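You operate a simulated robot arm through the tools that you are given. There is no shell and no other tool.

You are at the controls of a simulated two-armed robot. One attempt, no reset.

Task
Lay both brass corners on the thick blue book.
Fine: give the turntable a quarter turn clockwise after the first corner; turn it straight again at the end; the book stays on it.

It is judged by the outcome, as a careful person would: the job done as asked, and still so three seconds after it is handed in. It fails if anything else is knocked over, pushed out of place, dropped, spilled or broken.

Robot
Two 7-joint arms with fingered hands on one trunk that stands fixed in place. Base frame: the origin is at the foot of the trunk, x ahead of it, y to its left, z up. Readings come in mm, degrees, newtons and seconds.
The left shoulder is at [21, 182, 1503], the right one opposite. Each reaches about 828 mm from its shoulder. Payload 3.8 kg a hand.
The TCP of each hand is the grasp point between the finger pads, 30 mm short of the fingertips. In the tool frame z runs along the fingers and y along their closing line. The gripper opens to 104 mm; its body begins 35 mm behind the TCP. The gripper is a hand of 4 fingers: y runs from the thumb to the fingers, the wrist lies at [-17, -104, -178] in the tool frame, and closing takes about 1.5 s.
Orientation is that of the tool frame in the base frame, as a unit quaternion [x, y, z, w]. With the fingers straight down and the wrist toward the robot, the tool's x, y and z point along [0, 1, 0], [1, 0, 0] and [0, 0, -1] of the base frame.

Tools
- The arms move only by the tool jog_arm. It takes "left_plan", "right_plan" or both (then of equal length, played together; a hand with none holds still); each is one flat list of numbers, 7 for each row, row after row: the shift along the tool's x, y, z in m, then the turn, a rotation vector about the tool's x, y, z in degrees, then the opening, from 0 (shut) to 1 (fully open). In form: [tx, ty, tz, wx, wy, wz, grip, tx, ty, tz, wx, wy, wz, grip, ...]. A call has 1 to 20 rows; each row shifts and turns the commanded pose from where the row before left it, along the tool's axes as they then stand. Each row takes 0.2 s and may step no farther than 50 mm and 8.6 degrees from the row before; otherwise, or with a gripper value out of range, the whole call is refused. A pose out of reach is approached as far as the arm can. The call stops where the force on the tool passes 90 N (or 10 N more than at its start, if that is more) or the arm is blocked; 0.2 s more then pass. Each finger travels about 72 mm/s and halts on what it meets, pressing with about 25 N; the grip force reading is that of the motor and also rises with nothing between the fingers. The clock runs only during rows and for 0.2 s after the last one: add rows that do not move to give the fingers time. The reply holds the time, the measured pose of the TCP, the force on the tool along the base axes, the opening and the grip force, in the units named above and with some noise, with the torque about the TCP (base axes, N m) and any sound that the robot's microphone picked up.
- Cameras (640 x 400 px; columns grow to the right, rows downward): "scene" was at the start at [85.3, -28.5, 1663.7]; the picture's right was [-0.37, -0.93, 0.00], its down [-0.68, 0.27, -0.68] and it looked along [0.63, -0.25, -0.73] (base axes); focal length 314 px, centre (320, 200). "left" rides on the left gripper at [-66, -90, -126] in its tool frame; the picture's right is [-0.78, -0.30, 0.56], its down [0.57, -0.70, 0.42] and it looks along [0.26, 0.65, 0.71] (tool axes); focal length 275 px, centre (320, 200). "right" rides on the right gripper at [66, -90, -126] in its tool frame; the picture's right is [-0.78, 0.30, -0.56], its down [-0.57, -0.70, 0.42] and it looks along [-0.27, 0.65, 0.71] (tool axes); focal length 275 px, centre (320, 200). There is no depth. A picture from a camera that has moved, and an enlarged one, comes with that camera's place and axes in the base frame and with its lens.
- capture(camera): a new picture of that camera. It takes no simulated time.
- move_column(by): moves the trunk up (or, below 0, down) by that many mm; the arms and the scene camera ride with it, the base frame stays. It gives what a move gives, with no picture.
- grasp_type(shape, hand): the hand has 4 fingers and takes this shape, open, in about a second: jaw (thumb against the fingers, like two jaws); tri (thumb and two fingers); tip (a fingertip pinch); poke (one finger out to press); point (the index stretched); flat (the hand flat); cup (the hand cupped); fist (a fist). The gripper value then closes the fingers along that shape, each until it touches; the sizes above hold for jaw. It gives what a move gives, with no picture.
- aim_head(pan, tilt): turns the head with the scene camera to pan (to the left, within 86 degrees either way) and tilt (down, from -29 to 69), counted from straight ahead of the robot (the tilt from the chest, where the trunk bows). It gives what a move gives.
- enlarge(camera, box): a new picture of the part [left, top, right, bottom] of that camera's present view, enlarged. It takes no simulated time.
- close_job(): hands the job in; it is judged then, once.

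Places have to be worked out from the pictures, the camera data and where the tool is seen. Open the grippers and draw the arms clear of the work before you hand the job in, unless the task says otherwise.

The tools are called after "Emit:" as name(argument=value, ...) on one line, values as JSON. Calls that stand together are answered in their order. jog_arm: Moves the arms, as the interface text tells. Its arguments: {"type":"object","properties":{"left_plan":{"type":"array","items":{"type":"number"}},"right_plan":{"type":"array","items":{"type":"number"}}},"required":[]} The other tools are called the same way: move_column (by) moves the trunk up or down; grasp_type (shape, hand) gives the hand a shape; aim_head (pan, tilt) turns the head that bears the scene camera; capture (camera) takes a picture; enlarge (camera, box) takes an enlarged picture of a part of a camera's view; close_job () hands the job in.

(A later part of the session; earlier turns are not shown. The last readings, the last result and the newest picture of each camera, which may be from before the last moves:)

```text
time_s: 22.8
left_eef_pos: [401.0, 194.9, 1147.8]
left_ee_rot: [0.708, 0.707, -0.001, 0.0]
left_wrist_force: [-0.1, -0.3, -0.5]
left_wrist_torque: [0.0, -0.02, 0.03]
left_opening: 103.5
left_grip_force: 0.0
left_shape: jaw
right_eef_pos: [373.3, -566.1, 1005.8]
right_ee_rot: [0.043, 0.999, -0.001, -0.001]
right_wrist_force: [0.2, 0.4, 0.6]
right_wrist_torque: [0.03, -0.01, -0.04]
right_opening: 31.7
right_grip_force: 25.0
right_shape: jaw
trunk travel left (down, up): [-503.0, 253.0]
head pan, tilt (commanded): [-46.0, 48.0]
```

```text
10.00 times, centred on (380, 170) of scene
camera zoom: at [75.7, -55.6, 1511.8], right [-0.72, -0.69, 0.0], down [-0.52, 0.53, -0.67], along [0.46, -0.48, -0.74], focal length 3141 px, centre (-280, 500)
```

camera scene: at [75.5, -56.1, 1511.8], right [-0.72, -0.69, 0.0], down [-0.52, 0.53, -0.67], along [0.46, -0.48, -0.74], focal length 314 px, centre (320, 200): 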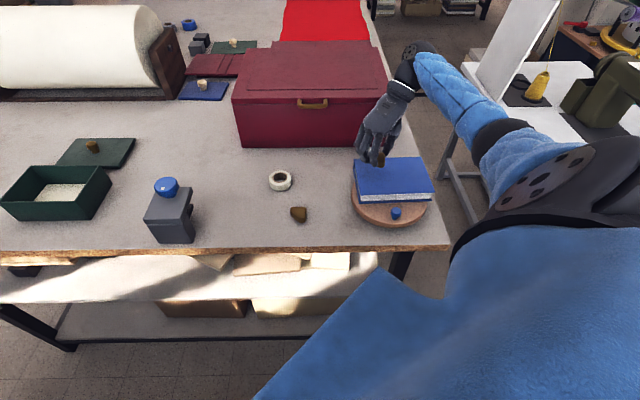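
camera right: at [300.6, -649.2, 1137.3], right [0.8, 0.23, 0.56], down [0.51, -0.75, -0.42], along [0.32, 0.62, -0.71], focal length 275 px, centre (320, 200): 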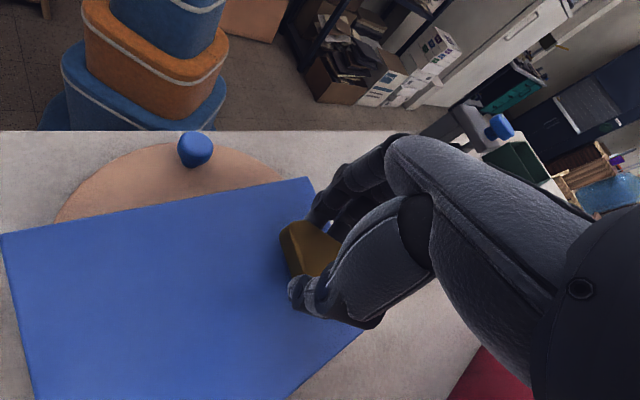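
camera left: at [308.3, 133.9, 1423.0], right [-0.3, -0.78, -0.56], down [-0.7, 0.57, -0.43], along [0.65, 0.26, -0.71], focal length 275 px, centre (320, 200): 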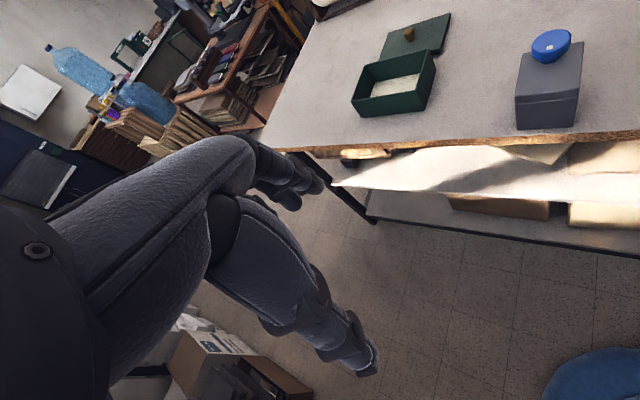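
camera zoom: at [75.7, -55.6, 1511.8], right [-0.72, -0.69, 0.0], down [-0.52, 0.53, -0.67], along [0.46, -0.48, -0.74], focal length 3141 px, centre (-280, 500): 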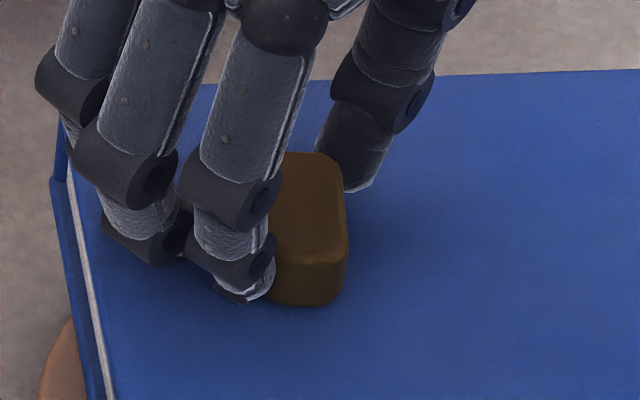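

No contact yet at z 1005.8. Continuing with 1 mm steps.

Emit:
jog_arm(right_plan=[0, 0, 0.001, 0, 0, 0, 0, 0, 0, 0.001, 0, 0, 0, 0, 0, 0, 0.001, 0, 0, 0, 0, 0, 0, 0, 0, 0, 0, 0])

```text
time_s: 23.8
left_eef_pos: [401.3, 195.4, 1148.0]
left_ee_rot: [0.707, 0.707, 0.0, -0.001]
left_wrist_force: [-0.1, -1.4, 0.2]
left_wrist_torque: [0.03, 0.01, 0.04]
left_opening: 103.7
left_grip_force: 0.1
left_shape: jaw
right_eef_pos: [373.3, -565.4, 1002.4]
right_ee_rot: [0.043, 0.999, -0.001, 0.0]
right_wrist_force: [-0.1, 0.9, 1.5]
right_wrist_torque: [0.02, 0.01, -0.02]
right_opening: 31.8
right_grip_force: 24.9
right_shape: jaw
trunk travel left (down, up): [-503.0, 253.0]
head pan, tilt (commanded): [-46.0, 48.0]
```

Emit:
jog_arm(right_plan=[0, 0, 0.001, 0, 0, 0, 0, 0, 0, 0.001, 0, 0, 0, 0, 0, 0, 0, 0, 0, 0, 0])

Emit:
enlarge(camera="scene", box=[350, 150, 410, 190])

```text
time_s: 24.6
left_eef_pos: [400.2, 195.8, 1147.9]
left_ee_rot: [0.707, 0.707, 0.0, 0.0]
left_wrist_force: [0.4, 0.1, 0.2]
left_wrist_torque: [0.02, 0.01, 0.02]
left_opening: 103.8
left_grip_force: 0.0
left_shape: jaw
right_eef_pos: [373.7, -564.4, 1002.8]
right_ee_rot: [0.043, 0.999, -0.001, 0.0]
right_wrist_force: [0.9, -1.7, 10.8]
right_wrist_torque: [0.11, 0.01, 0.03]
right_opening: 32.2
right_grip_force: 25.2
right_shape: jaw
trunk travel left (down, up): [-503.0, 253.0]
head pan, tilt (commanded): [-46.0, 48.0]
```

```text
10.00 times, centred on (380, 170) of scene
camera zoom: at [75.1, -54.7, 1511.9], right [-0.72, -0.69, 0.0], down [-0.52, 0.53, -0.67], along [0.47, -0.48, -0.74], focal length 3141 px, centre (-280, 500)
```

zoom: 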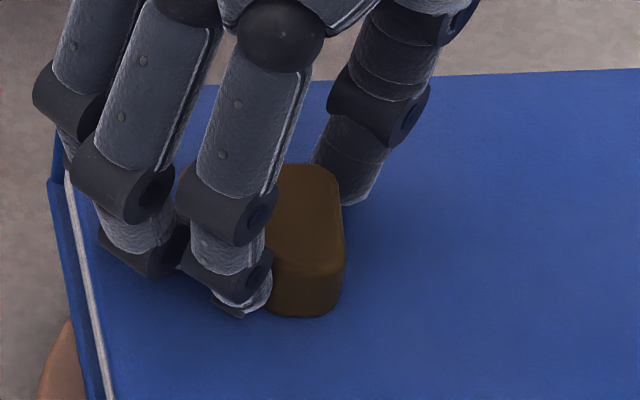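

Contact with the book at z≈1002.6 (10.8 N), so the corner is seated. Relieving 1.5 mm and opening slowly.

Emit:
jog_arm(right_plan=[0, 0, -0.0015, 0, 0, 0, 0, 0, 0, 0, 0, 0, 0, 0.25, 0, 0, 0, 0, 0, 0, 0.35, 0, 0, 0, 0, 0, 0, 0.45, 0, 0, 0, 0, 0, 0, 0.55, 0, 0, 0, 0, 0, 0, 0.6])

Emit:
enlarge(camera="scene", box=[350, 150, 410, 190])

Emit:
capture(camera="right")

```text
time_s: 26.0
left_eef_pos: [401.0, 195.4, 1149.0]
left_ee_rot: [0.707, 0.707, 0.0, 0.0]
left_wrist_force: [0.4, -1.0, -0.3]
left_wrist_torque: [-0.01, 0.02, 0.03]
left_opening: 103.8
left_grip_force: 0.0
left_shape: jaw
right_eef_pos: [372.6, -564.2, 1001.5]
right_ee_rot: [0.043, 0.999, -0.001, 0.0]
right_wrist_force: [0.1, -0.4, -0.2]
right_wrist_torque: [0.01, -0.01, -0.01]
right_opening: 62.3
right_grip_force: 0.1
right_shape: jaw
trunk travel left (down, up): [-503.0, 253.0]
head pan, tilt (commanded): [-46.0, 48.0]
```

```text
10.00 times, centred on (380, 170) of scene
camera zoom: at [75.8, -55.7, 1511.8], right [-0.72, -0.69, 0.0], down [-0.52, 0.53, -0.67], along [0.46, -0.48, -0.74], focal length 3141 px, centre (-280, 500)
```

zoom: 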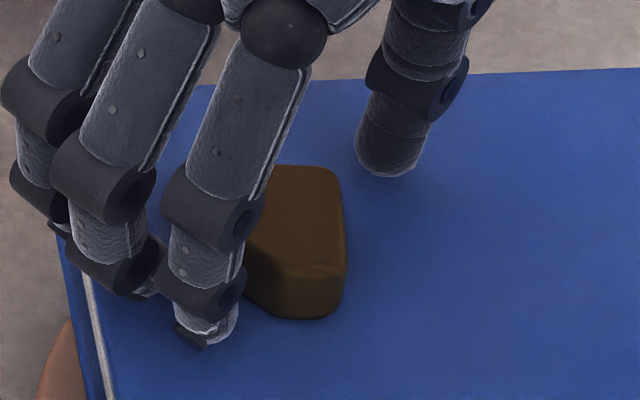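

```text
taken
camera right: at [299.6, -648.8, 1129.2], right [0.8, 0.23, 0.56], down [0.51, -0.75, -0.42], along [0.32, 0.62, -0.72], focal length 275 px, centre (320, 200)
```

right: 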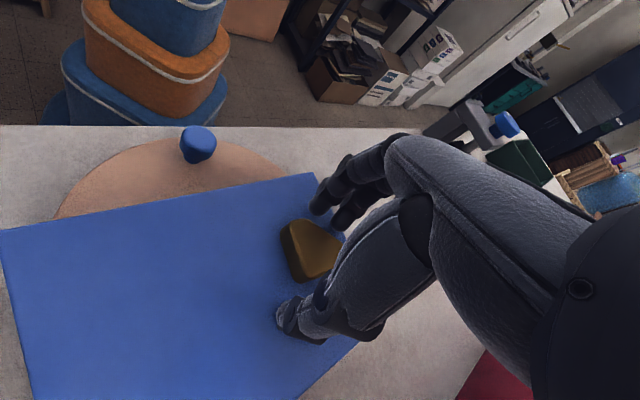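

Corner A lies flat on the book and the fingers are free of it. Raising straight up.

Emit:
jog_arm(right_plan=[0, 0, -0.01, 0, 0, 0, 0.6, 0, 0, -0.015, 0, 0, 0, 0.6, 0, 0, -0.025, 0, 0, 0, 0.6, 0, 0, -0.03, 0, 0, 0, 0.6, 0, 0, 0, 0, 0, 0, 0.6])

Emit:
capture(camera="right")

Emit:
enlarge(camera="scene", box=[330, 120, 450, 240])

```text
time_s: 27.2
left_eef_pos: [402.1, 195.7, 1147.3]
left_ee_rot: [0.707, 0.707, 0.0, 0.0]
left_wrist_force: [-0.1, 0.8, 0.6]
left_wrist_torque: [-0.01, -0.03, 0.0]
left_opening: 103.6
left_grip_force: 0.0
left_shape: jaw
right_eef_pos: [373.3, -565.1, 1081.8]
right_ee_rot: [0.043, 0.999, -0.001, 0.0]
right_wrist_force: [0.3, 0.4, 0.5]
right_wrist_torque: [0.01, 0.01, 0.02]
right_opening: 61.8
right_grip_force: 0.0
right_shape: jaw
trunk travel left (down, up): [-503.0, 253.0]
head pan, tilt (commanded): [-46.0, 48.0]
```

```text
taken
camera right: at [298.7, -648.8, 1208.7], right [0.8, 0.23, 0.56], down [0.51, -0.75, -0.42], along [0.32, 0.62, -0.71], focal length 275 px, centre (320, 200)
```

right: 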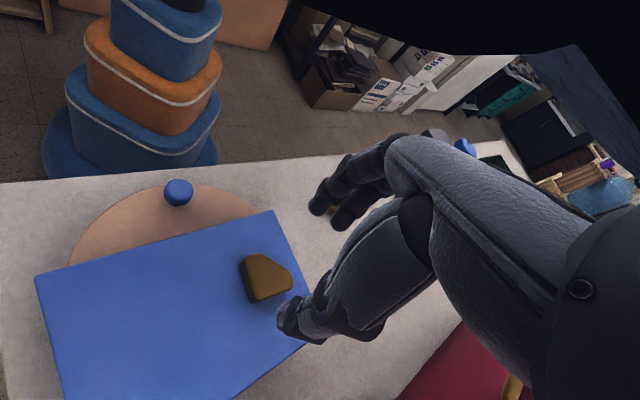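

```text
3.33 times, centred on (390, 180) of scene
camera zoom: at [75.9, -55.8, 1511.8], right [-0.72, -0.69, 0.0], down [-0.52, 0.53, -0.67], along [0.46, -0.48, -0.74], focal length 1047 px, centre (87, 267)
```

zoom: 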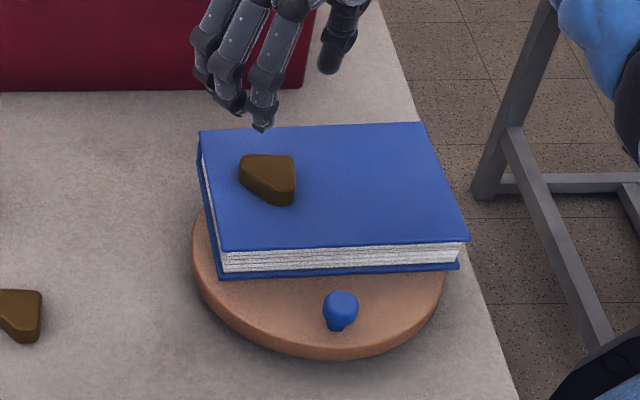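

Corner A rests well on the book. From this clear view: disc centre ≈(324,-559), radius 91, top z≈939; knob at ≈(273,-511) (70 mm out, angle 137°), cap z≈943-962, book front edge ≈26 mm from the centre. I'll move the hand off toward the near side, turn the wrist back toward the robot, and form a one-finger poke to push the knob.

Emit:
jog_arm(right_plan=[0.0325, 0.0185, 0, 0, 0, 0, 0.6, 0.0325, 0.0185, 0, 0, 0, 0, 0.6, 0.0325, 0.0185, 0, 0, 0, 0, 0.6, 0.0325, 0.0185, 0, 0, 0, 0, 0.6, 0, 0, 0, 0, 0, 8.5, 0.6, 0, 0, 0, 0, 0, 8.5, 0.6, 0, 0, 0, 0, 0, 8.5, 0.6, 0, 0, 0, 0, 0, 8.5, 0.6, 0, 0, 0, 0, 0, 8.5, 0.6, 0, 0, 0, 0, 0, 8.5, 0.6, 0, 0, 0, 0, 0, 8.5, 0.6, 0, 0, 0, 0, 0, 8.5, 0.6, 0, 0, 0, 0, 0, 8.5, 0.6, 0, 0, 0, 0, 0, 8.5, 0.6])

Emit:
grasp_type(hand="right", shape="poke")

Emit:
capture(camera="scene")

Emit:
capture(camera="right")

```text
time_s: 30.2
left_eef_pos: [401.0, 195.7, 1148.2]
left_ee_rot: [0.707, 0.708, 0.001, 0.0]
left_wrist_force: [-0.4, 0.2, 0.0]
left_wrist_torque: [0.0, 0.02, 0.01]
left_opening: 103.8
left_grip_force: 0.1
left_shape: jaw
right_eef_pos: [250.6, -480.2, 1082.0]
right_ee_rot: [0.707, 0.707, 0.0, 0.001]
right_wrist_force: [-0.3, -0.3, 0.4]
right_wrist_torque: [0.01, -0.02, 0.0]
right_opening: 62.5
right_grip_force: 0.1
right_shape: jaw
trunk travel left (down, up): [-503.0, 253.0]
head pan, tilt (commanded): [-46.0, 48.0]
```

```text
time_s: 31.1
left_eef_pos: [402.1, 195.1, 1148.4]
left_ee_rot: [0.707, 0.707, 0.001, 0.0]
left_wrist_force: [0.4, 0.0, -0.5]
left_wrist_torque: [0.03, 0.02, 0.0]
left_opening: 103.5
left_grip_force: 0.1
left_shape: jaw
right_eef_pos: [250.0, -480.3, 1082.5]
right_ee_rot: [0.706, 0.708, 0.0, 0.0]
right_wrist_force: [-0.2, 0.0, -0.4]
right_wrist_torque: [-0.01, -0.03, -0.04]
right_opening: 0.0
right_grip_force: 0.0
right_shape: poke
trunk travel left (down, up): [-503.0, 253.0]
head pan, tilt (commanded): [-46.0, 48.0]
```

```text
taken
camera scene: at [75.6, -55.5, 1511.8], right [-0.72, -0.69, 0.0], down [-0.52, 0.53, -0.67], along [0.46, -0.48, -0.74], focal length 314 px, centre (320, 200)
```

scene: 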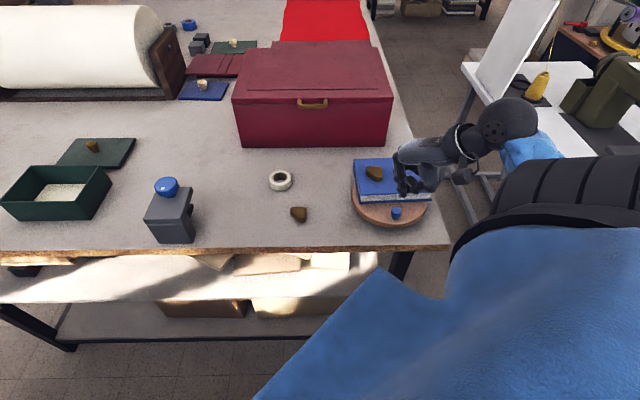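

```text
taken
camera right: at [159.6, -413.9, 1208.4], right [0.3, -0.77, 0.56], down [-0.7, -0.58, -0.42], along [0.65, -0.26, -0.71], focal length 275 px, centre (320, 200)
```

right: 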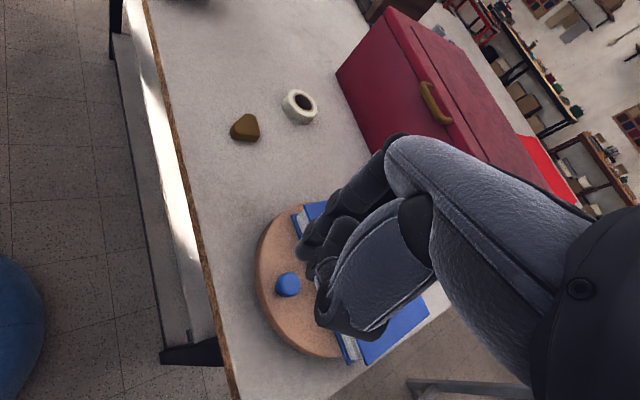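

Emit:
enlarge(camera="scene", box=[370, 120, 500, 230])

Emit:
enlarge(camera="right", box=[240, 160, 440, 360])

```text
3.64 times, centred on (435, 175) of scene
camera zoom: at [75.6, -55.5, 1511.8], right [-0.72, -0.69, 0.0], down [-0.52, 0.53, -0.67], along [0.46, -0.48, -0.74], focal length 1142 px, centre (-98, 291)
```

zoom: 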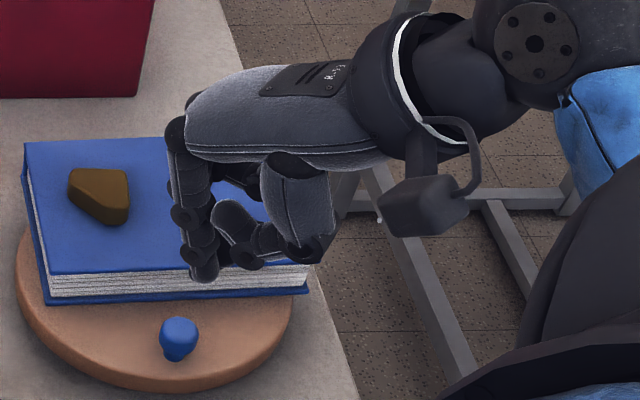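

```text
2.00 times, centred on (340, 260) of right
camera zoom: at [159.6, -413.9, 1208.4], right [0.3, -0.77, 0.56], down [-0.7, -0.58, -0.42], along [0.65, -0.26, -0.71], focal length 551 px, centre (280, 80)
```

zoom: 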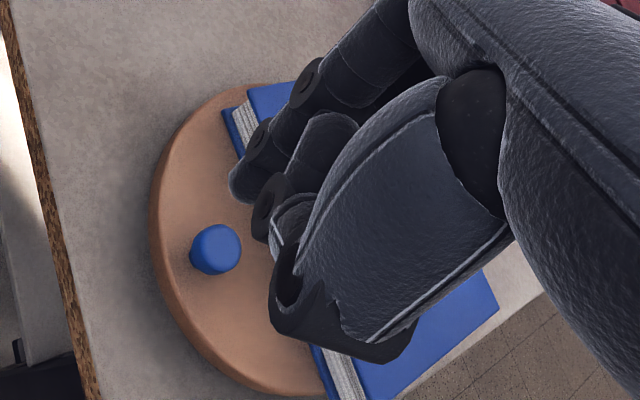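

The index finger points down with its tip at about the TCP axis (≈(251,-475,1053)), the other digits curled beside it. I need to know how low the curled digits hang, so I'll zoom in further.

Emit:
enlarge(camera="scene", box=[395, 150, 465, 210])

Emit:
enlarge(camera="right", box=[280, 180, 400, 350])

Emit:
capture(camera="left")

```text
6.67 times, centred on (430, 180) of scene
camera zoom: at [75.6, -55.5, 1511.8], right [-0.72, -0.69, 0.0], down [-0.52, 0.53, -0.67], along [0.46, -0.48, -0.74], focal length 2094 px, centre (-413, 333)
```

zoom: 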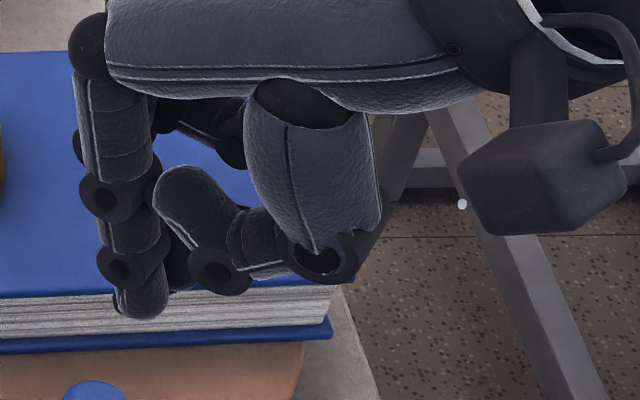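

```text
2.35 times, centred on (340, 265) of right
camera zoom: at [159.6, -413.9, 1208.4], right [0.3, -0.77, 0.56], down [-0.7, -0.58, -0.42], along [0.65, -0.26, -0.71], focal length 648 px, centre (273, 47)
```

zoom: 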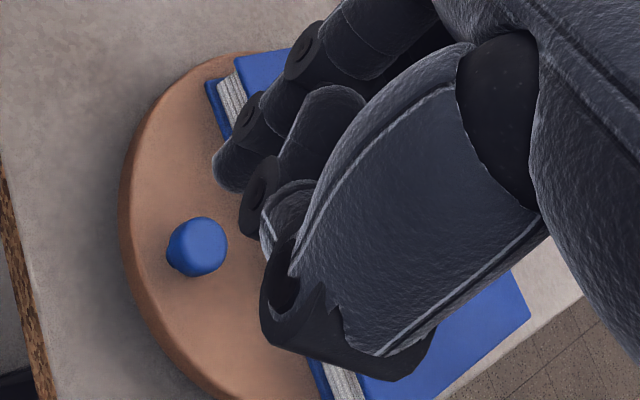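

```text
taken
camera left: at [310.0, 129.9, 1272.3], right [-0.3, -0.78, -0.56], down [-0.7, 0.57, -0.42], along [0.65, 0.26, -0.71], focal length 275 px, centre (320, 200)
```

left: 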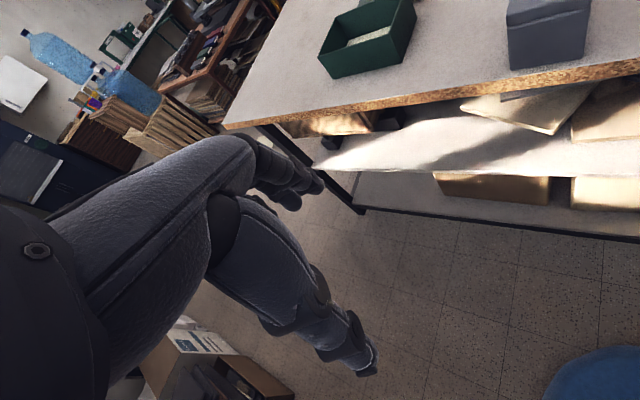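

The middle/ring fingers are curled high and the curled thumb hangs about 30 mm above the index tip, so it clears the book when the tip is just above the disc. I'll move to the trailing side of the knob (finger target (257,-541)) and come down to ~25 mm above the disc.

Emit:
jog_arm(right_plan=[-0.033, 0.003, 0, 0, 0, 0, 0, -0.033, 0.003, 0, 0, 0, 0, 0, 0, 0, 0.03, 0, 0, 0, 0, 0, 0, 0.03, 0, 0, 0, 0, 0, 0, 0.02, 0, 0, 0, 0, 0, 0, 0, 0, 0, 0, 0])

Emit:
enlarge(camera="scene", box=[340, 140, 460, 240])

Emit:
enlarge(camera="right", box=[200, 100, 440, 350])

```text
time_s: 32.5
left_eef_pos: [400.6, 195.7, 1147.6]
left_ee_rot: [0.707, 0.707, 0.0, 0.0]
left_wrist_force: [0.5, -0.1, -0.4]
left_wrist_torque: [0.0, 0.0, -0.02]
left_opening: 103.6
left_grip_force: 0.0
left_shape: jaw
right_eef_pos: [254.1, -546.4, 1001.2]
right_ee_rot: [0.706, 0.708, 0.0, 0.0]
right_wrist_force: [-0.2, 0.6, 0.2]
right_wrist_torque: [-0.01, 0.03, -0.04]
right_opening: 0.2
right_grip_force: 0.2
right_shape: poke
trunk travel left (down, up): [-503.0, 253.0]
head pan, tilt (commanded): [-46.0, 48.0]
```

```text
4.00 times, centred on (400, 190) of scene
camera zoom: at [75.7, -55.6, 1511.8], right [-0.72, -0.69, 0.0], down [-0.52, 0.53, -0.67], along [0.46, -0.48, -0.74], focal length 1256 px, centre (0, 240)
```

zoom: 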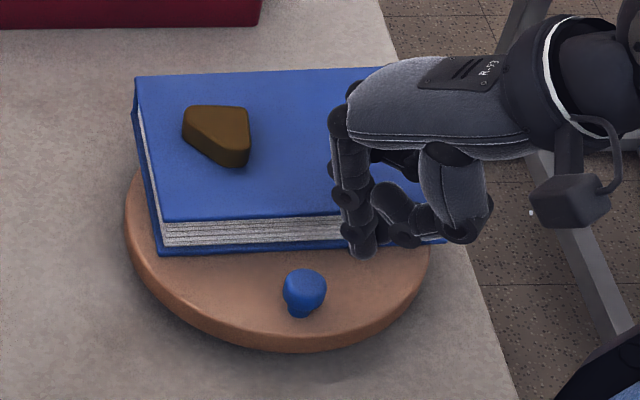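

```text
1.60 times, centred on (320, 225) of right
camera zoom: at [165.6, -480.5, 1127.8], right [0.3, -0.77, 0.56], down [-0.7, -0.58, -0.42], along [0.65, -0.27, -0.71], focal length 440 px, centre (320, 160)
```

zoom: 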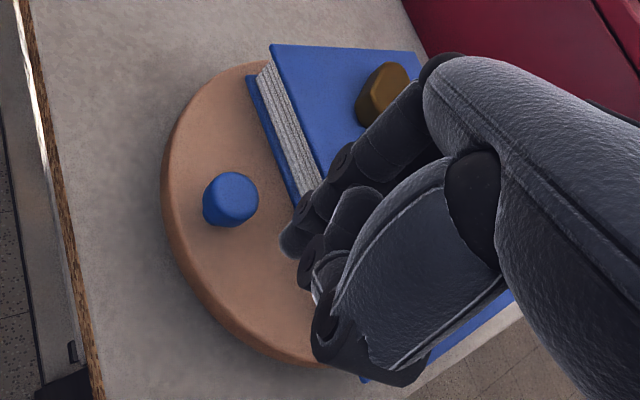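

Finger sits over the disc on the trailing side of the knob, clear of the book edge. Lowering to tip ≈944 (5 mm above the disc).

Emit:
jog_arm(right_plan=[0, 0, 0.01, 0, 0, 0, 0, 0, 0, 0.01, 0, 0, 0, 0, 0, 0, 0.005, 0, 0, 0, 0, 0, 0, 0, 0, 0, 0, 0])

Emit:
enlarge(camera="scene", box=[360, 160, 440, 230])

Emit:
enlarge(camera="right", box=[220, 120, 400, 320])

```text
time_s: 33.5
left_eef_pos: [400.5, 195.0, 1148.9]
left_ee_rot: [0.707, 0.708, 0.0, 0.0]
left_wrist_force: [-0.1, -0.1, 0.0]
left_wrist_torque: [0.02, -0.01, -0.01]
left_opening: 103.6
left_grip_force: 0.0
left_shape: jaw
right_eef_pos: [255.7, -547.9, 976.8]
right_ee_rot: [0.706, 0.708, 0.0, 0.001]
right_wrist_force: [-0.2, 0.0, -0.4]
right_wrist_torque: [0.0, -0.02, 0.04]
right_opening: 0.1
right_grip_force: 0.0
right_shape: poke
trunk travel left (down, up): [-503.0, 253.0]
head pan, tilt (commanded): [-46.0, 48.0]
```

```text
5.71 times, centred on (400, 195) of scene
camera zoom: at [75.7, -55.5, 1511.8], right [-0.72, -0.69, 0.0], down [-0.52, 0.53, -0.67], along [0.46, -0.48, -0.74], focal length 1795 px, centre (-137, 229)
```

zoom: 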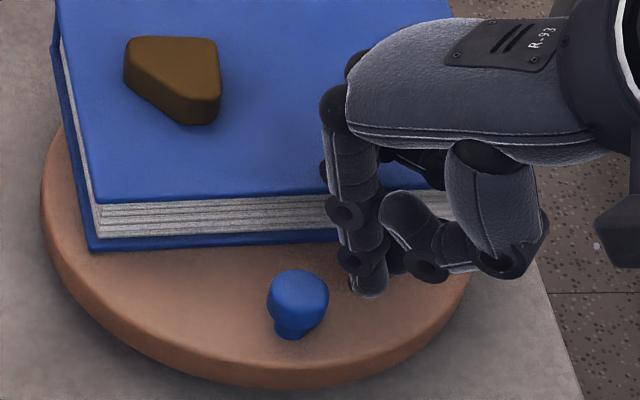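

```text
2.00 times, centred on (310, 220) of right
camera zoom: at [165.3, -481.0, 1102.6], right [0.3, -0.77, 0.56], down [-0.7, -0.57, -0.42], along [0.65, -0.27, -0.71], focal length 551 px, centre (340, 160)
```

zoom: 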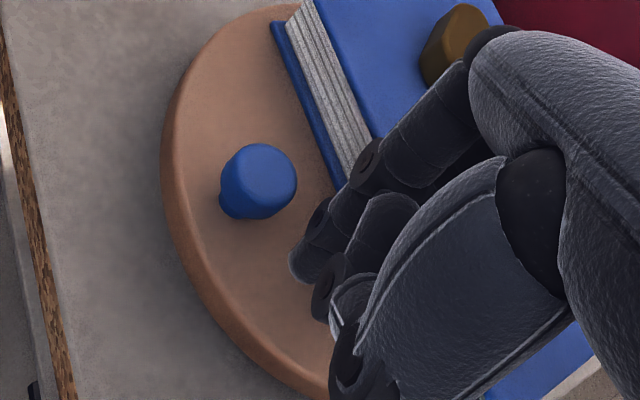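

Finger is beside the knob (≈(256,-541), tip ≈946). I'll push along the arc of radius 70 about the disc centre, first a short part to check that the turntable follows.

Emit:
jog_arm(right_plan=[0.0048, 0.0023, 0.001, 0, 0, 0, 0, 0.0046, 0.0018, 0, 0, 0, 0, 0, 0.0044, 0.002, 0, 0, 0, 0, 0, 0.0043, 0.0024, 0, 0, 0, 0, 0, 0.0041, 0.0027, 0, 0, 0, 0, 0, 0.0039, 0.0029, 0, 0, 0, 0, 0, 0, 0, 0, 0, 0, 0, 0])

Emit:
enlarge(camera="scene", box=[340, 140, 460, 240])

Emit:
enlarge(camera="right", box=[200, 80, 440, 330])

```text
time_s: 35.1
left_eef_pos: [401.3, 194.9, 1146.8]
left_ee_rot: [0.708, 0.707, -0.001, -0.001]
left_wrist_force: [0.1, 0.5, 0.8]
left_wrist_torque: [-0.01, 0.02, 0.01]
left_opening: 103.8
left_grip_force: 0.0
left_shape: jaw
right_eef_pos: [270.2, -519.9, 975.4]
right_ee_rot: [0.707, 0.707, -0.001, 0.0]
right_wrist_force: [-0.7, 0.0, -0.1]
right_wrist_torque: [0.01, -0.01, 0.0]
right_opening: 0.2
right_grip_force: 0.0
right_shape: poke
trunk travel left (down, up): [-503.0, 253.0]
head pan, tilt (commanded): [-46.0, 48.0]
```

```text
4.00 times, centred on (400, 190) of scene
camera zoom: at [75.6, -55.6, 1511.8], right [-0.72, -0.69, 0.0], down [-0.52, 0.53, -0.67], along [0.46, -0.48, -0.74], focal length 1256 px, centre (0, 240)
```

zoom: 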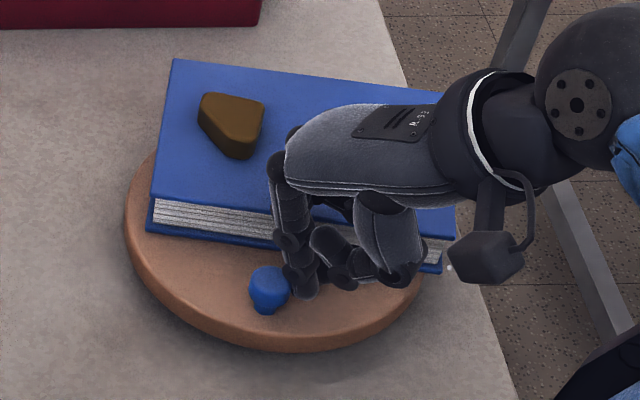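

```text
1.60 times, centred on (320, 205) of right
camera zoom: at [180.7, -453.8, 1102.7], right [0.3, -0.77, 0.56], down [-0.7, -0.57, -0.42], along [0.65, -0.26, -0.71], focal length 440 px, centre (320, 192)
```

zoom: 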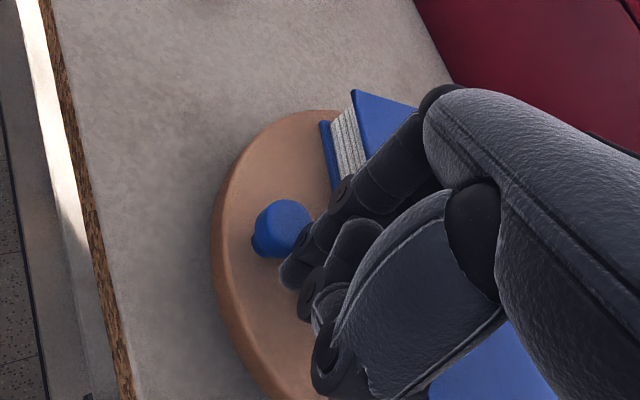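

The turntable follows freely, clockwise (near side moving left), and corner A rides along. Continuing the arc to the mid-point.

Emit:
jog_arm(right_plan=[0.0036, 0.0032, 0, 0, 0, 0, 0, 0.0035, 0.0035, 0, 0, 0, 0, 0, 0.0032, 0.0036, 0, 0, 0, 0, 0, 0.0029, 0.0039, 0, 0, 0, 0, 0, 0.0027, 0.0041, 0, 0, 0, 0, 0, 0.0024, 0.0043, 0, 0, 0, 0, 0, 0.002, 0.0044, 0, 0, 0, 0, 0, 0.0018, 0.0046, 0, 0, 0, 0, 0, 0.0014, 0.0047, 0, 0, 0, 0, 0, 0.0011, 0.0047, 0, 0, 0, 0, 0, 0, 0, 0, 0, 0, 0, 0])

Emit:
enlarge(camera="scene", box=[320, 140, 440, 240])

Emit:
enlarge(camera="right", box=[200, 80, 440, 330])

```text
time_s: 37.5
left_eef_pos: [401.4, 194.2, 1148.1]
left_ee_rot: [0.707, 0.707, 0.001, 0.0]
left_wrist_force: [-0.3, 0.0, -0.1]
left_wrist_torque: [-0.01, 0.02, 0.0]
left_opening: 103.7
left_grip_force: 0.0
left_shape: jaw
right_eef_pos: [312.3, -496.5, 975.2]
right_ee_rot: [0.707, 0.707, -0.001, 0.0]
right_wrist_force: [0.0, -2.1, 1.0]
right_wrist_torque: [0.01, -0.06, -0.03]
right_opening: 0.2
right_grip_force: 0.1
right_shape: poke
trunk travel left (down, up): [-503.0, 253.0]
head pan, tilt (commanded): [-46.0, 48.0]
```

```text
4.00 times, centred on (380, 190) of scene
camera zoom: at [75.5, -55.7, 1511.8], right [-0.72, -0.69, 0.0], down [-0.52, 0.53, -0.67], along [0.46, -0.48, -0.74], focal length 1256 px, centre (80, 240)
```

zoom: 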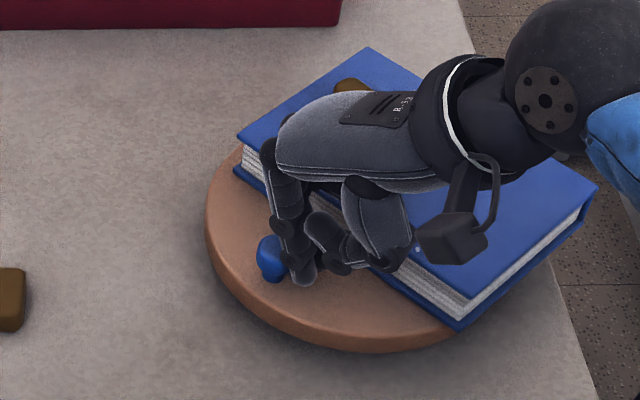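

```text
1.60 times, centred on (320, 205) of right
camera zoom: at [221.5, -430.5, 1101.6], right [0.3, -0.77, 0.56], down [-0.7, -0.57, -0.42], along [0.65, -0.27, -0.71], focal length 440 px, centre (320, 192)
```

zoom: 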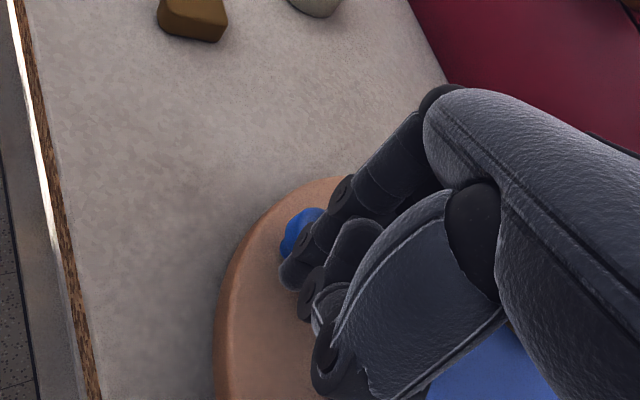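

Roughly half-way; everything rides along well. Continuing the arc to just short of the quarter turn.

Emit:
jog_arm(right_plan=[0.0008, 0.0049, 0, 0, 0, 0, 0, 0.0004, 0.0048, 0, 0, 0, 0, 0, 0.0001, 0.0049, 0, 0, 0, 0, 0, -0.0003, 0.0049, 0, 0, 0, 0, 0, -0.0006, 0.0048, 0, 0, 0, 0, 0, -0.0009, 0.0048, 0, 0, 0, 0, 0, -0.0013, 0.0048, 0, 0, 0, 0, 0, 0, 0, 0, 0, 0, 0, 0])

Emit:
enlarge(camera="scene", box=[320, 140, 440, 240])

Emit:
capture(camera="right")

```text
time_s: 39.3
left_eef_pos: [401.1, 195.5, 1147.9]
left_ee_rot: [0.707, 0.707, 0.0, 0.0]
left_wrist_force: [0.2, -0.5, 0.2]
left_wrist_torque: [0.02, 0.03, -0.01]
left_opening: 103.7
left_grip_force: 0.0
left_shape: jaw
right_eef_pos: [346.5, -496.2, 976.4]
right_ee_rot: [0.707, 0.708, 0.0, 0.001]
right_wrist_force: [0.0, 0.2, -0.4]
right_wrist_torque: [-0.04, -0.01, 0.02]
right_opening: 0.0
right_grip_force: 0.1
right_shape: poke
trunk travel left (down, up): [-503.0, 253.0]
head pan, tilt (commanded): [-46.0, 48.0]
```

```text
4.00 times, centred on (380, 190) of scene
camera zoom: at [75.5, -55.4, 1511.8], right [-0.72, -0.69, 0.0], down [-0.52, 0.53, -0.67], along [0.46, -0.48, -0.74], focal length 1256 px, centre (80, 240)
```

zoom: 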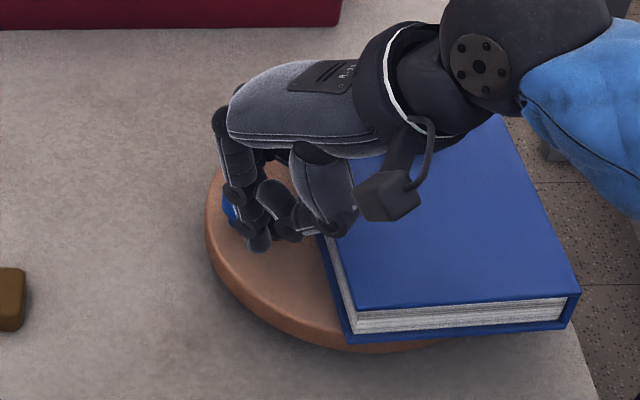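

```text
taken
camera right: at [255.5, -430.5, 1103.1], right [0.3, -0.77, 0.56], down [-0.7, -0.58, -0.42], along [0.65, -0.26, -0.71], focal length 275 px, centre (320, 200)
```

right: 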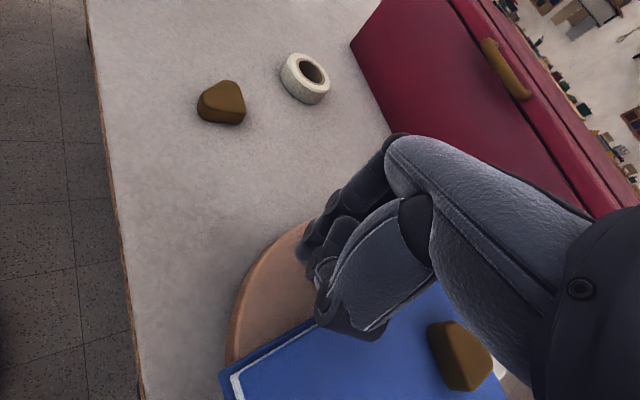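

The book already looks close to 90° turned (≈88-89° by my estimate). Zooming for a precise reading of its edges.

Emit:
enlarge(camera="scene", box=[380, 160, 450, 230])

Emit:
enlarge(camera="scene", box=[360, 150, 400, 220])

```text
5.71 times, centred on (415, 195) of scene
camera zoom: at [75.5, -55.4, 1511.8], right [-0.72, -0.69, 0.0], down [-0.52, 0.53, -0.67], along [0.46, -0.48, -0.74], focal length 1795 px, centre (-223, 229)
```

zoom: 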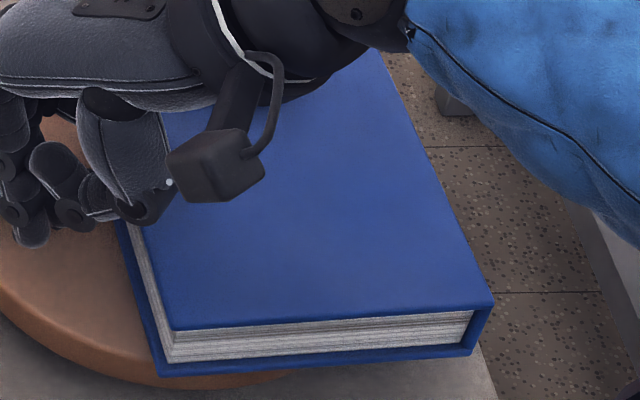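

```text
5.71 times, centred on (380, 185) of scene
camera zoom: at [75.5, -55.4, 1511.8], right [-0.72, -0.69, 0.0], down [-0.52, 0.53, -0.67], along [0.46, -0.48, -0.74], focal length 1795 px, centre (-23, 286)
```

zoom: 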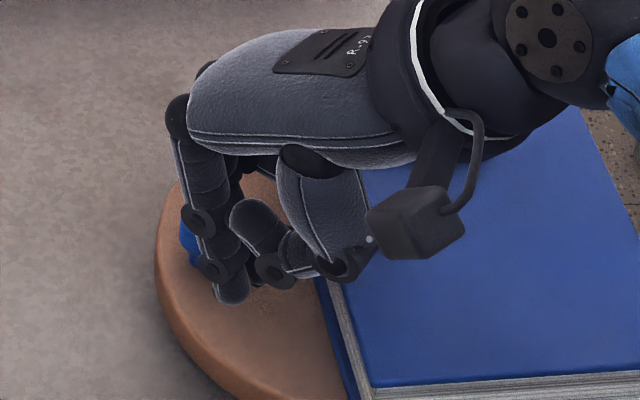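

Edges read about 86-87° turned. I'll nudge 4° more along the arc.

Emit:
jog_arm(right_plan=[-0.0008, 0.0023, 0, 0, 0, 0, 0, -0.0009, 0.0023, 0, 0, 0, 0, 0, 0, 0, 0, 0, 0, 0, 0])

Emit:
enlarge(camera="scene", box=[380, 160, 450, 230])

```text
time_s: 40.1
left_eef_pos: [401.0, 195.5, 1147.0]
left_ee_rot: [0.707, 0.707, 0.0, 0.0]
left_wrist_force: [0.0, 0.2, 0.1]
left_wrist_torque: [0.02, 0.01, 0.0]
left_opening: 103.6
left_grip_force: 0.0
left_shape: jaw
right_eef_pos: [350.2, -498.4, 975.2]
right_ee_rot: [0.707, 0.707, 0.0, 0.0]
right_wrist_force: [-0.2, -0.2, 0.8]
right_wrist_torque: [0.01, 0.0, -0.02]
right_opening: 0.2
right_grip_force: 0.2
right_shape: poke
trunk travel left (down, up): [-503.0, 253.0]
head pan, tilt (commanded): [-46.0, 48.0]
```

```text
5.71 times, centred on (415, 195) of scene
camera zoom: at [75.5, -55.5, 1511.8], right [-0.72, -0.69, 0.0], down [-0.52, 0.53, -0.67], along [0.46, -0.48, -0.74], focal length 1795 px, centre (-223, 229)
```

zoom: 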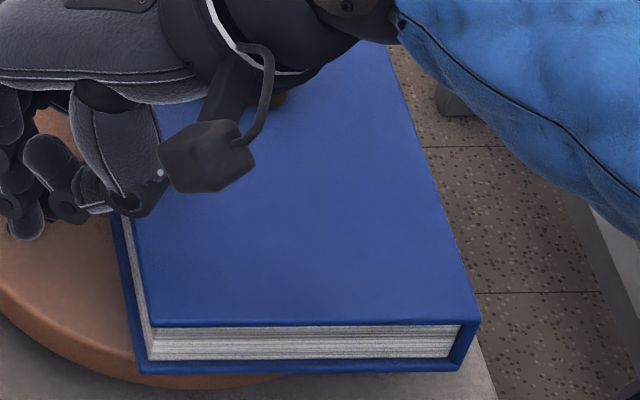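

Now about 91-92° by the edges — a quarter turn. I'll back the finger off the knob and raise it.

Emit:
jog_arm(right_plan=[0.003, -0.005, 0, 0, 0, 0, 0, 0.003, -0.005, 0, 0, 0, 0, 0, 0, 0, -0.02, 0, 0, 0, 0, 0, 0, 0, -0.03, 0, 0, 0, 0, 0, 0, 0, -0.03, 0, 0, 0, 0, 0, 0, 0, -0.03, 0, 0, 0, 0, 0])

```text
refused: plan must hold 7 numbers for each row
```

That plan was miscounted; resending it with seven numbers per row.

Emit:
jog_arm(right_plan=[0.003, -0.005, 0, 0, 0, 0, 0, 0.003, -0.005, 0, 0, 0, 0, 0, 0, 0, -0.02, 0, 0, 0, 0, 0, 0, -0.03, 0, 0, 0, 0, 0, 0, -0.03, 0, 0, 0, 0, 0, 0, -0.03, 0, 0, 0, 0])

Emit:
capture(camera="scene")

Emit:
capture(camera="right")

```text
time_s: 41.5
left_eef_pos: [401.5, 194.9, 1148.6]
left_ee_rot: [0.707, 0.707, 0.0, 0.0]
left_wrist_force: [0.2, -0.4, 0.6]
left_wrist_torque: [0.04, -0.02, 0.02]
left_opening: 104.0
left_grip_force: 0.1
left_shape: jaw
right_eef_pos: [338.9, -491.7, 1086.2]
right_ee_rot: [0.707, 0.708, -0.001, 0.0]
right_wrist_force: [0.3, 0.3, -0.3]
right_wrist_torque: [0.01, 0.01, -0.01]
right_opening: 0.2
right_grip_force: 0.1
right_shape: poke
trunk travel left (down, up): [-503.0, 253.0]
head pan, tilt (commanded): [-46.0, 48.0]
```

```text
taken
camera scene: at [75.9, -55.4, 1511.8], right [-0.72, -0.69, 0.0], down [-0.52, 0.53, -0.67], along [0.46, -0.48, -0.74], focal length 314 px, centre (320, 200)
```

scene: 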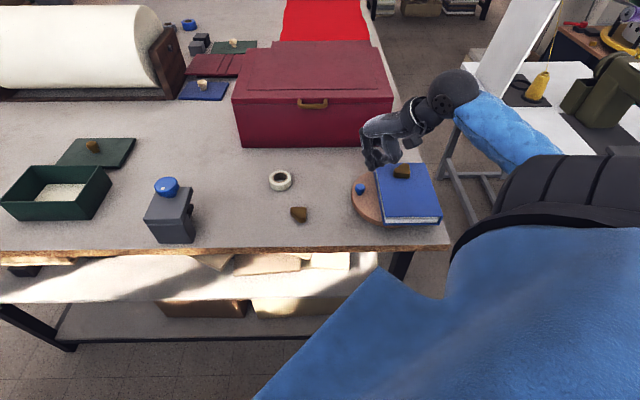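

```text
taken
camera right: at [248.9, -426.5, 1213.1], right [0.3, -0.77, 0.56], down [-0.7, -0.57, -0.42], along [0.65, -0.26, -0.71], focal length 275 px, centre (320, 200)
```

right: 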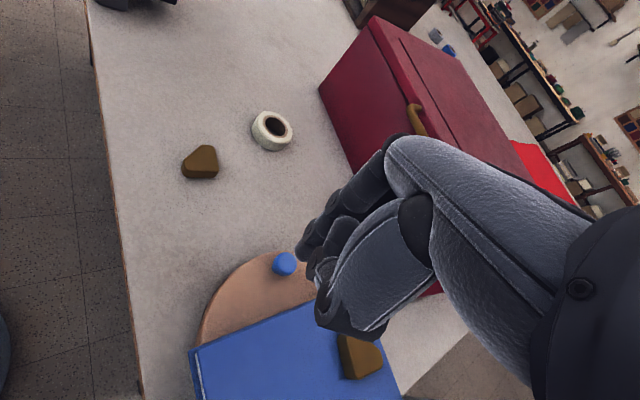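

Quarter turn done; the book and corner A stayed in place. Zooming to record the current turntable pose, then re-forming the jaw hand.

Emit:
enlarge(camera="scene", box=[340, 150, 450, 240])

Emit:
grasp_type(hand="right", shape="jaw")

```text
4.44 times, centred on (395, 195) of scene
camera zoom: at [75.9, -55.4, 1511.8], right [-0.72, -0.69, 0.0], down [-0.52, 0.53, -0.67], along [0.46, -0.48, -0.74], focal length 1396 px, centre (-13, 222)
```

zoom: 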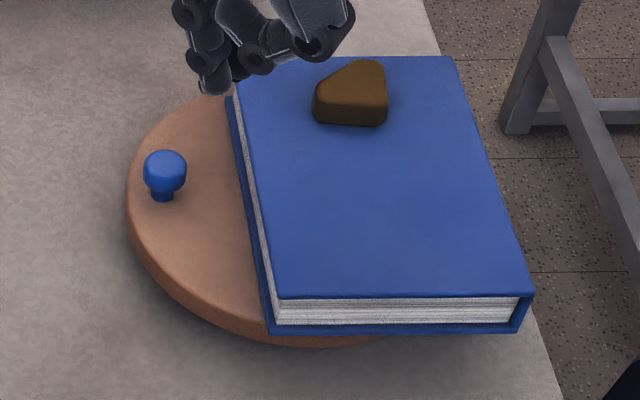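

```text
time_s: 42.4
left_eef_pos: [401.8, 195.7, 1147.8]
left_ee_rot: [0.707, 0.707, 0.0, 0.0]
left_wrist_force: [0.3, 0.9, -1.0]
left_wrist_torque: [-0.02, 0.05, -0.05]
left_opening: 104.0
left_grip_force: 0.1
left_shape: jaw
right_eef_pos: [340.0, -492.3, 1085.8]
right_ee_rot: [0.706, 0.708, 0.0, 0.0]
right_wrist_force: [0.3, 0.9, -0.4]
right_wrist_torque: [-0.02, 0.01, 0.0]
right_opening: 103.8
right_grip_force: 0.0
right_shape: jaw
trunk travel left (down, up): [-503.0, 253.0]
head pan, tilt (commanded): [-46.0, 48.0]
```

Corner A stays put at ≈(325,-601); book centre now ≈(293,-582) with its long axis along (0.70,-0.715). Rotating the hand 85° again and going above corner B (target TCP (456,-381)).

Emit:
jog_arm(right_plan=[0, 0, 0, 0, 0, -8.5, 1, 0, 0, 0, 0, 0, -8.5, 1, 0, 0, 0, 0, 0, -8.5, 1, 0, 0, 0, 0, 0, -8.5, 1, 0, 0, 0, 0, 0, -8.5, 1, 0, 0, 0, 0, 0, -8.5, 1, 0, 0, 0, 0, 0, -8.5, 1, 0, 0, 0, 0, 0, -8.5, 1, 0, 0, 0, 0, 0, -8.5, 1, 0, 0, 0, 0, 0, -8.5, 1, -0.02652, 0.0301, 0.00645, 0, 0, 0, 1, -0.02652, 0.0301, 0.00645, 0, 0, 0, 1, -0.02652, 0.0301, 0.00645, 0, 0, 0, 1, -0.02652, 0.0301, 0.00645, 0, 0, 0, 1, 0, 0, 0, 0, 0, 0, 1])

Emit:
capture(camera="scene")

Emit:
capture(camera="right")

```text
time_s: 45.6
left_eef_pos: [400.0, 193.5, 1148.2]
left_ee_rot: [0.707, 0.707, 0.0, 0.001]
left_wrist_force: [-1.0, 0.2, 0.0]
left_wrist_torque: [0.01, 0.0, -0.02]
left_opening: 103.8
left_grip_force: 0.0
left_shape: jaw
right_eef_pos: [455.1, -380.7, 1059.2]
right_ee_rot: [0.043, 0.999, 0.0, 0.0]
right_wrist_force: [0.1, -0.9, 0.4]
right_wrist_torque: [0.0, 0.01, 0.0]
right_opening: 103.9
right_grip_force: 0.0
right_shape: jaw
trunk travel left (down, up): [-503.0, 253.0]
head pan, tilt (commanded): [-46.0, 48.0]
```

```text
taken
camera scene: at [75.0, -56.2, 1511.8], right [-0.72, -0.69, 0.0], down [-0.52, 0.54, -0.67], along [0.47, -0.48, -0.74], focal length 314 px, centre (320, 200)
```

scene: 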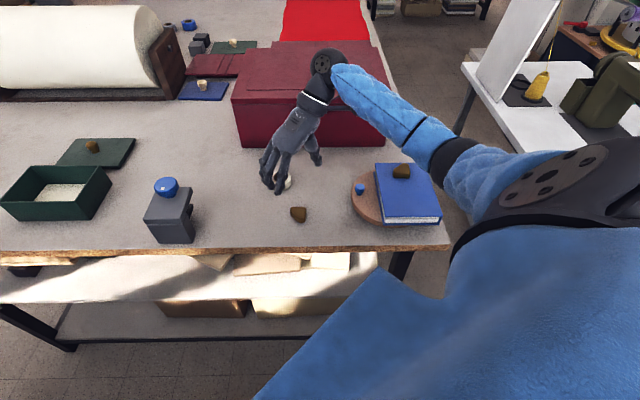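

```text
taken
camera right: at [382.9, -463.8, 1186.0], right [0.8, 0.23, 0.56], down [0.51, -0.75, -0.42], along [0.32, 0.62, -0.72], focal length 275 px, centre (320, 200)
```

right: 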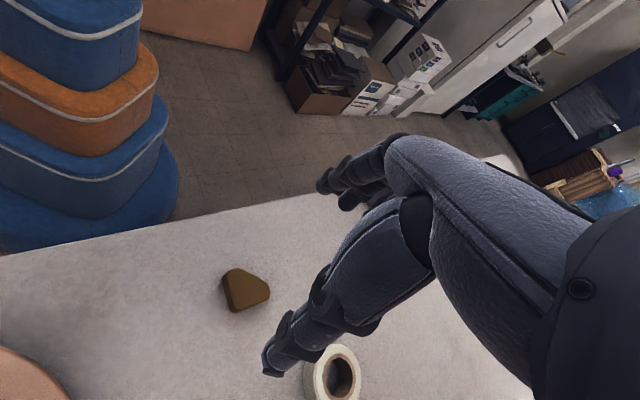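

B appears at the same picture place as A did before its grasp, so the alignment matches. Descending 100 mm.

Emit:
jog_arm(right_plan=[0, 0, 0.025, 0, 0, 0, 1, 0, 0, 0.025, 0, 0, 0, 1, 0, 0, 0.025, 0, 0, 0, 1, 0, 0, 0.025, 0, 0, 0, 1, 0, 0, 0, 0, 0, 0, 1])

Emit:
enlarge(camera="scene", box=[230, 140, 370, 240])

Emit:
capture(camera="right")

```text
time_s: 46.8
left_eef_pos: [401.2, 195.6, 1148.7]
left_ee_rot: [0.707, 0.707, 0.001, 0.0]
left_wrist_force: [-0.4, -0.6, 0.0]
left_wrist_torque: [0.02, -0.01, 0.03]
left_opening: 103.6
left_grip_force: 0.1
left_shape: jaw
right_eef_pos: [454.8, -381.5, 960.2]
right_ee_rot: [0.043, 0.999, -0.001, 0.0]
right_wrist_force: [-0.5, -0.3, -0.4]
right_wrist_torque: [-0.03, -0.01, -0.01]
right_opening: 104.1
right_grip_force: 0.1
right_shape: jaw
trunk travel left (down, up): [-503.0, 253.0]
head pan, tilt (commanded): [-46.0, 48.0]
```

```text
4.00 times, centred on (300, 190) of scene
camera zoom: at [75.6, -55.5, 1511.8], right [-0.72, -0.69, 0.0], down [-0.52, 0.53, -0.67], along [0.46, -0.48, -0.74], focal length 1256 px, centre (400, 240)
```

zoom: 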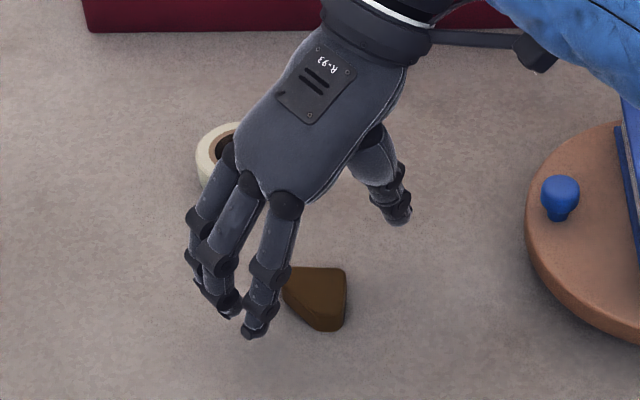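

```text
taken
camera right: at [381.4, -465.2, 1086.1], right [0.8, 0.23, 0.56], down [0.51, -0.75, -0.42], along [0.32, 0.62, -0.72], focal length 275 px, centre (320, 200)
```

right: 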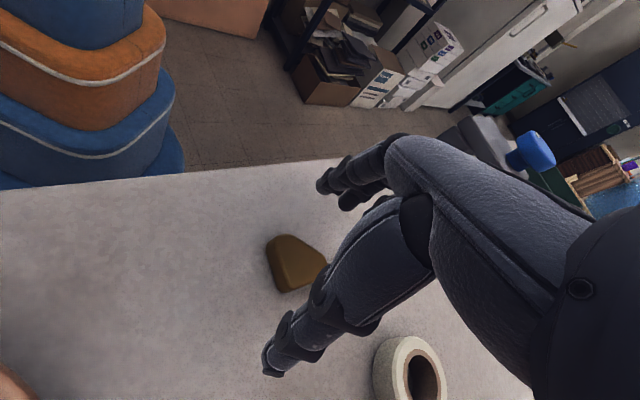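

Same relative pose as with A. Applying the same small offset (+3.4,-2.2) and descending to z≈934 (tips ≈4 mm over the table).

Emit:
jog_arm(right_plan=[-0.0018, -0.001, 0.01, 0, 0, 0, 1, -0.0018, -0.001, 0.01, 0, 0, 0, 1, 0, 0, 0.006, 0, 0, 0, 1, 0, 0, 0, 0, 0, 0, 1])

Emit:
enlarge(camera="scene", box=[250, 160, 350, 240])

```text
time_s: 47.8
left_eef_pos: [401.5, 194.8, 1148.0]
left_ee_rot: [0.708, 0.706, 0.0, 0.0]
left_wrist_force: [-0.2, -0.5, 0.3]
left_wrist_torque: [0.0, 0.01, -0.03]
left_opening: 103.7
left_grip_force: 0.0
left_shape: jaw
right_eef_pos: [459.1, -384.9, 934.0]
right_ee_rot: [0.042, 0.999, 0.0, -0.001]
right_wrist_force: [0.4, 0.5, 0.3]
right_wrist_torque: [-0.02, 0.02, -0.01]
right_opening: 103.9
right_grip_force: 0.0
right_shape: jaw
trunk travel left (down, up): [-503.0, 253.0]
head pan, tilt (commanded): [-46.0, 48.0]
```

```text
5.00 times, centred on (300, 200) of scene
camera zoom: at [75.7, -55.6, 1511.8], right [-0.72, -0.69, 0.0], down [-0.52, 0.53, -0.67], along [0.46, -0.48, -0.74], focal length 1571 px, centre (420, 200)
```

zoom: 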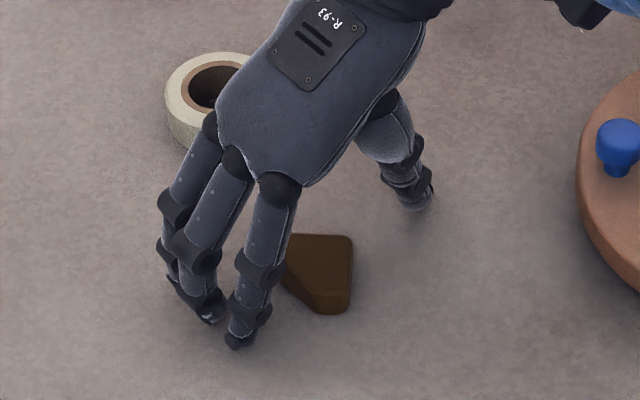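

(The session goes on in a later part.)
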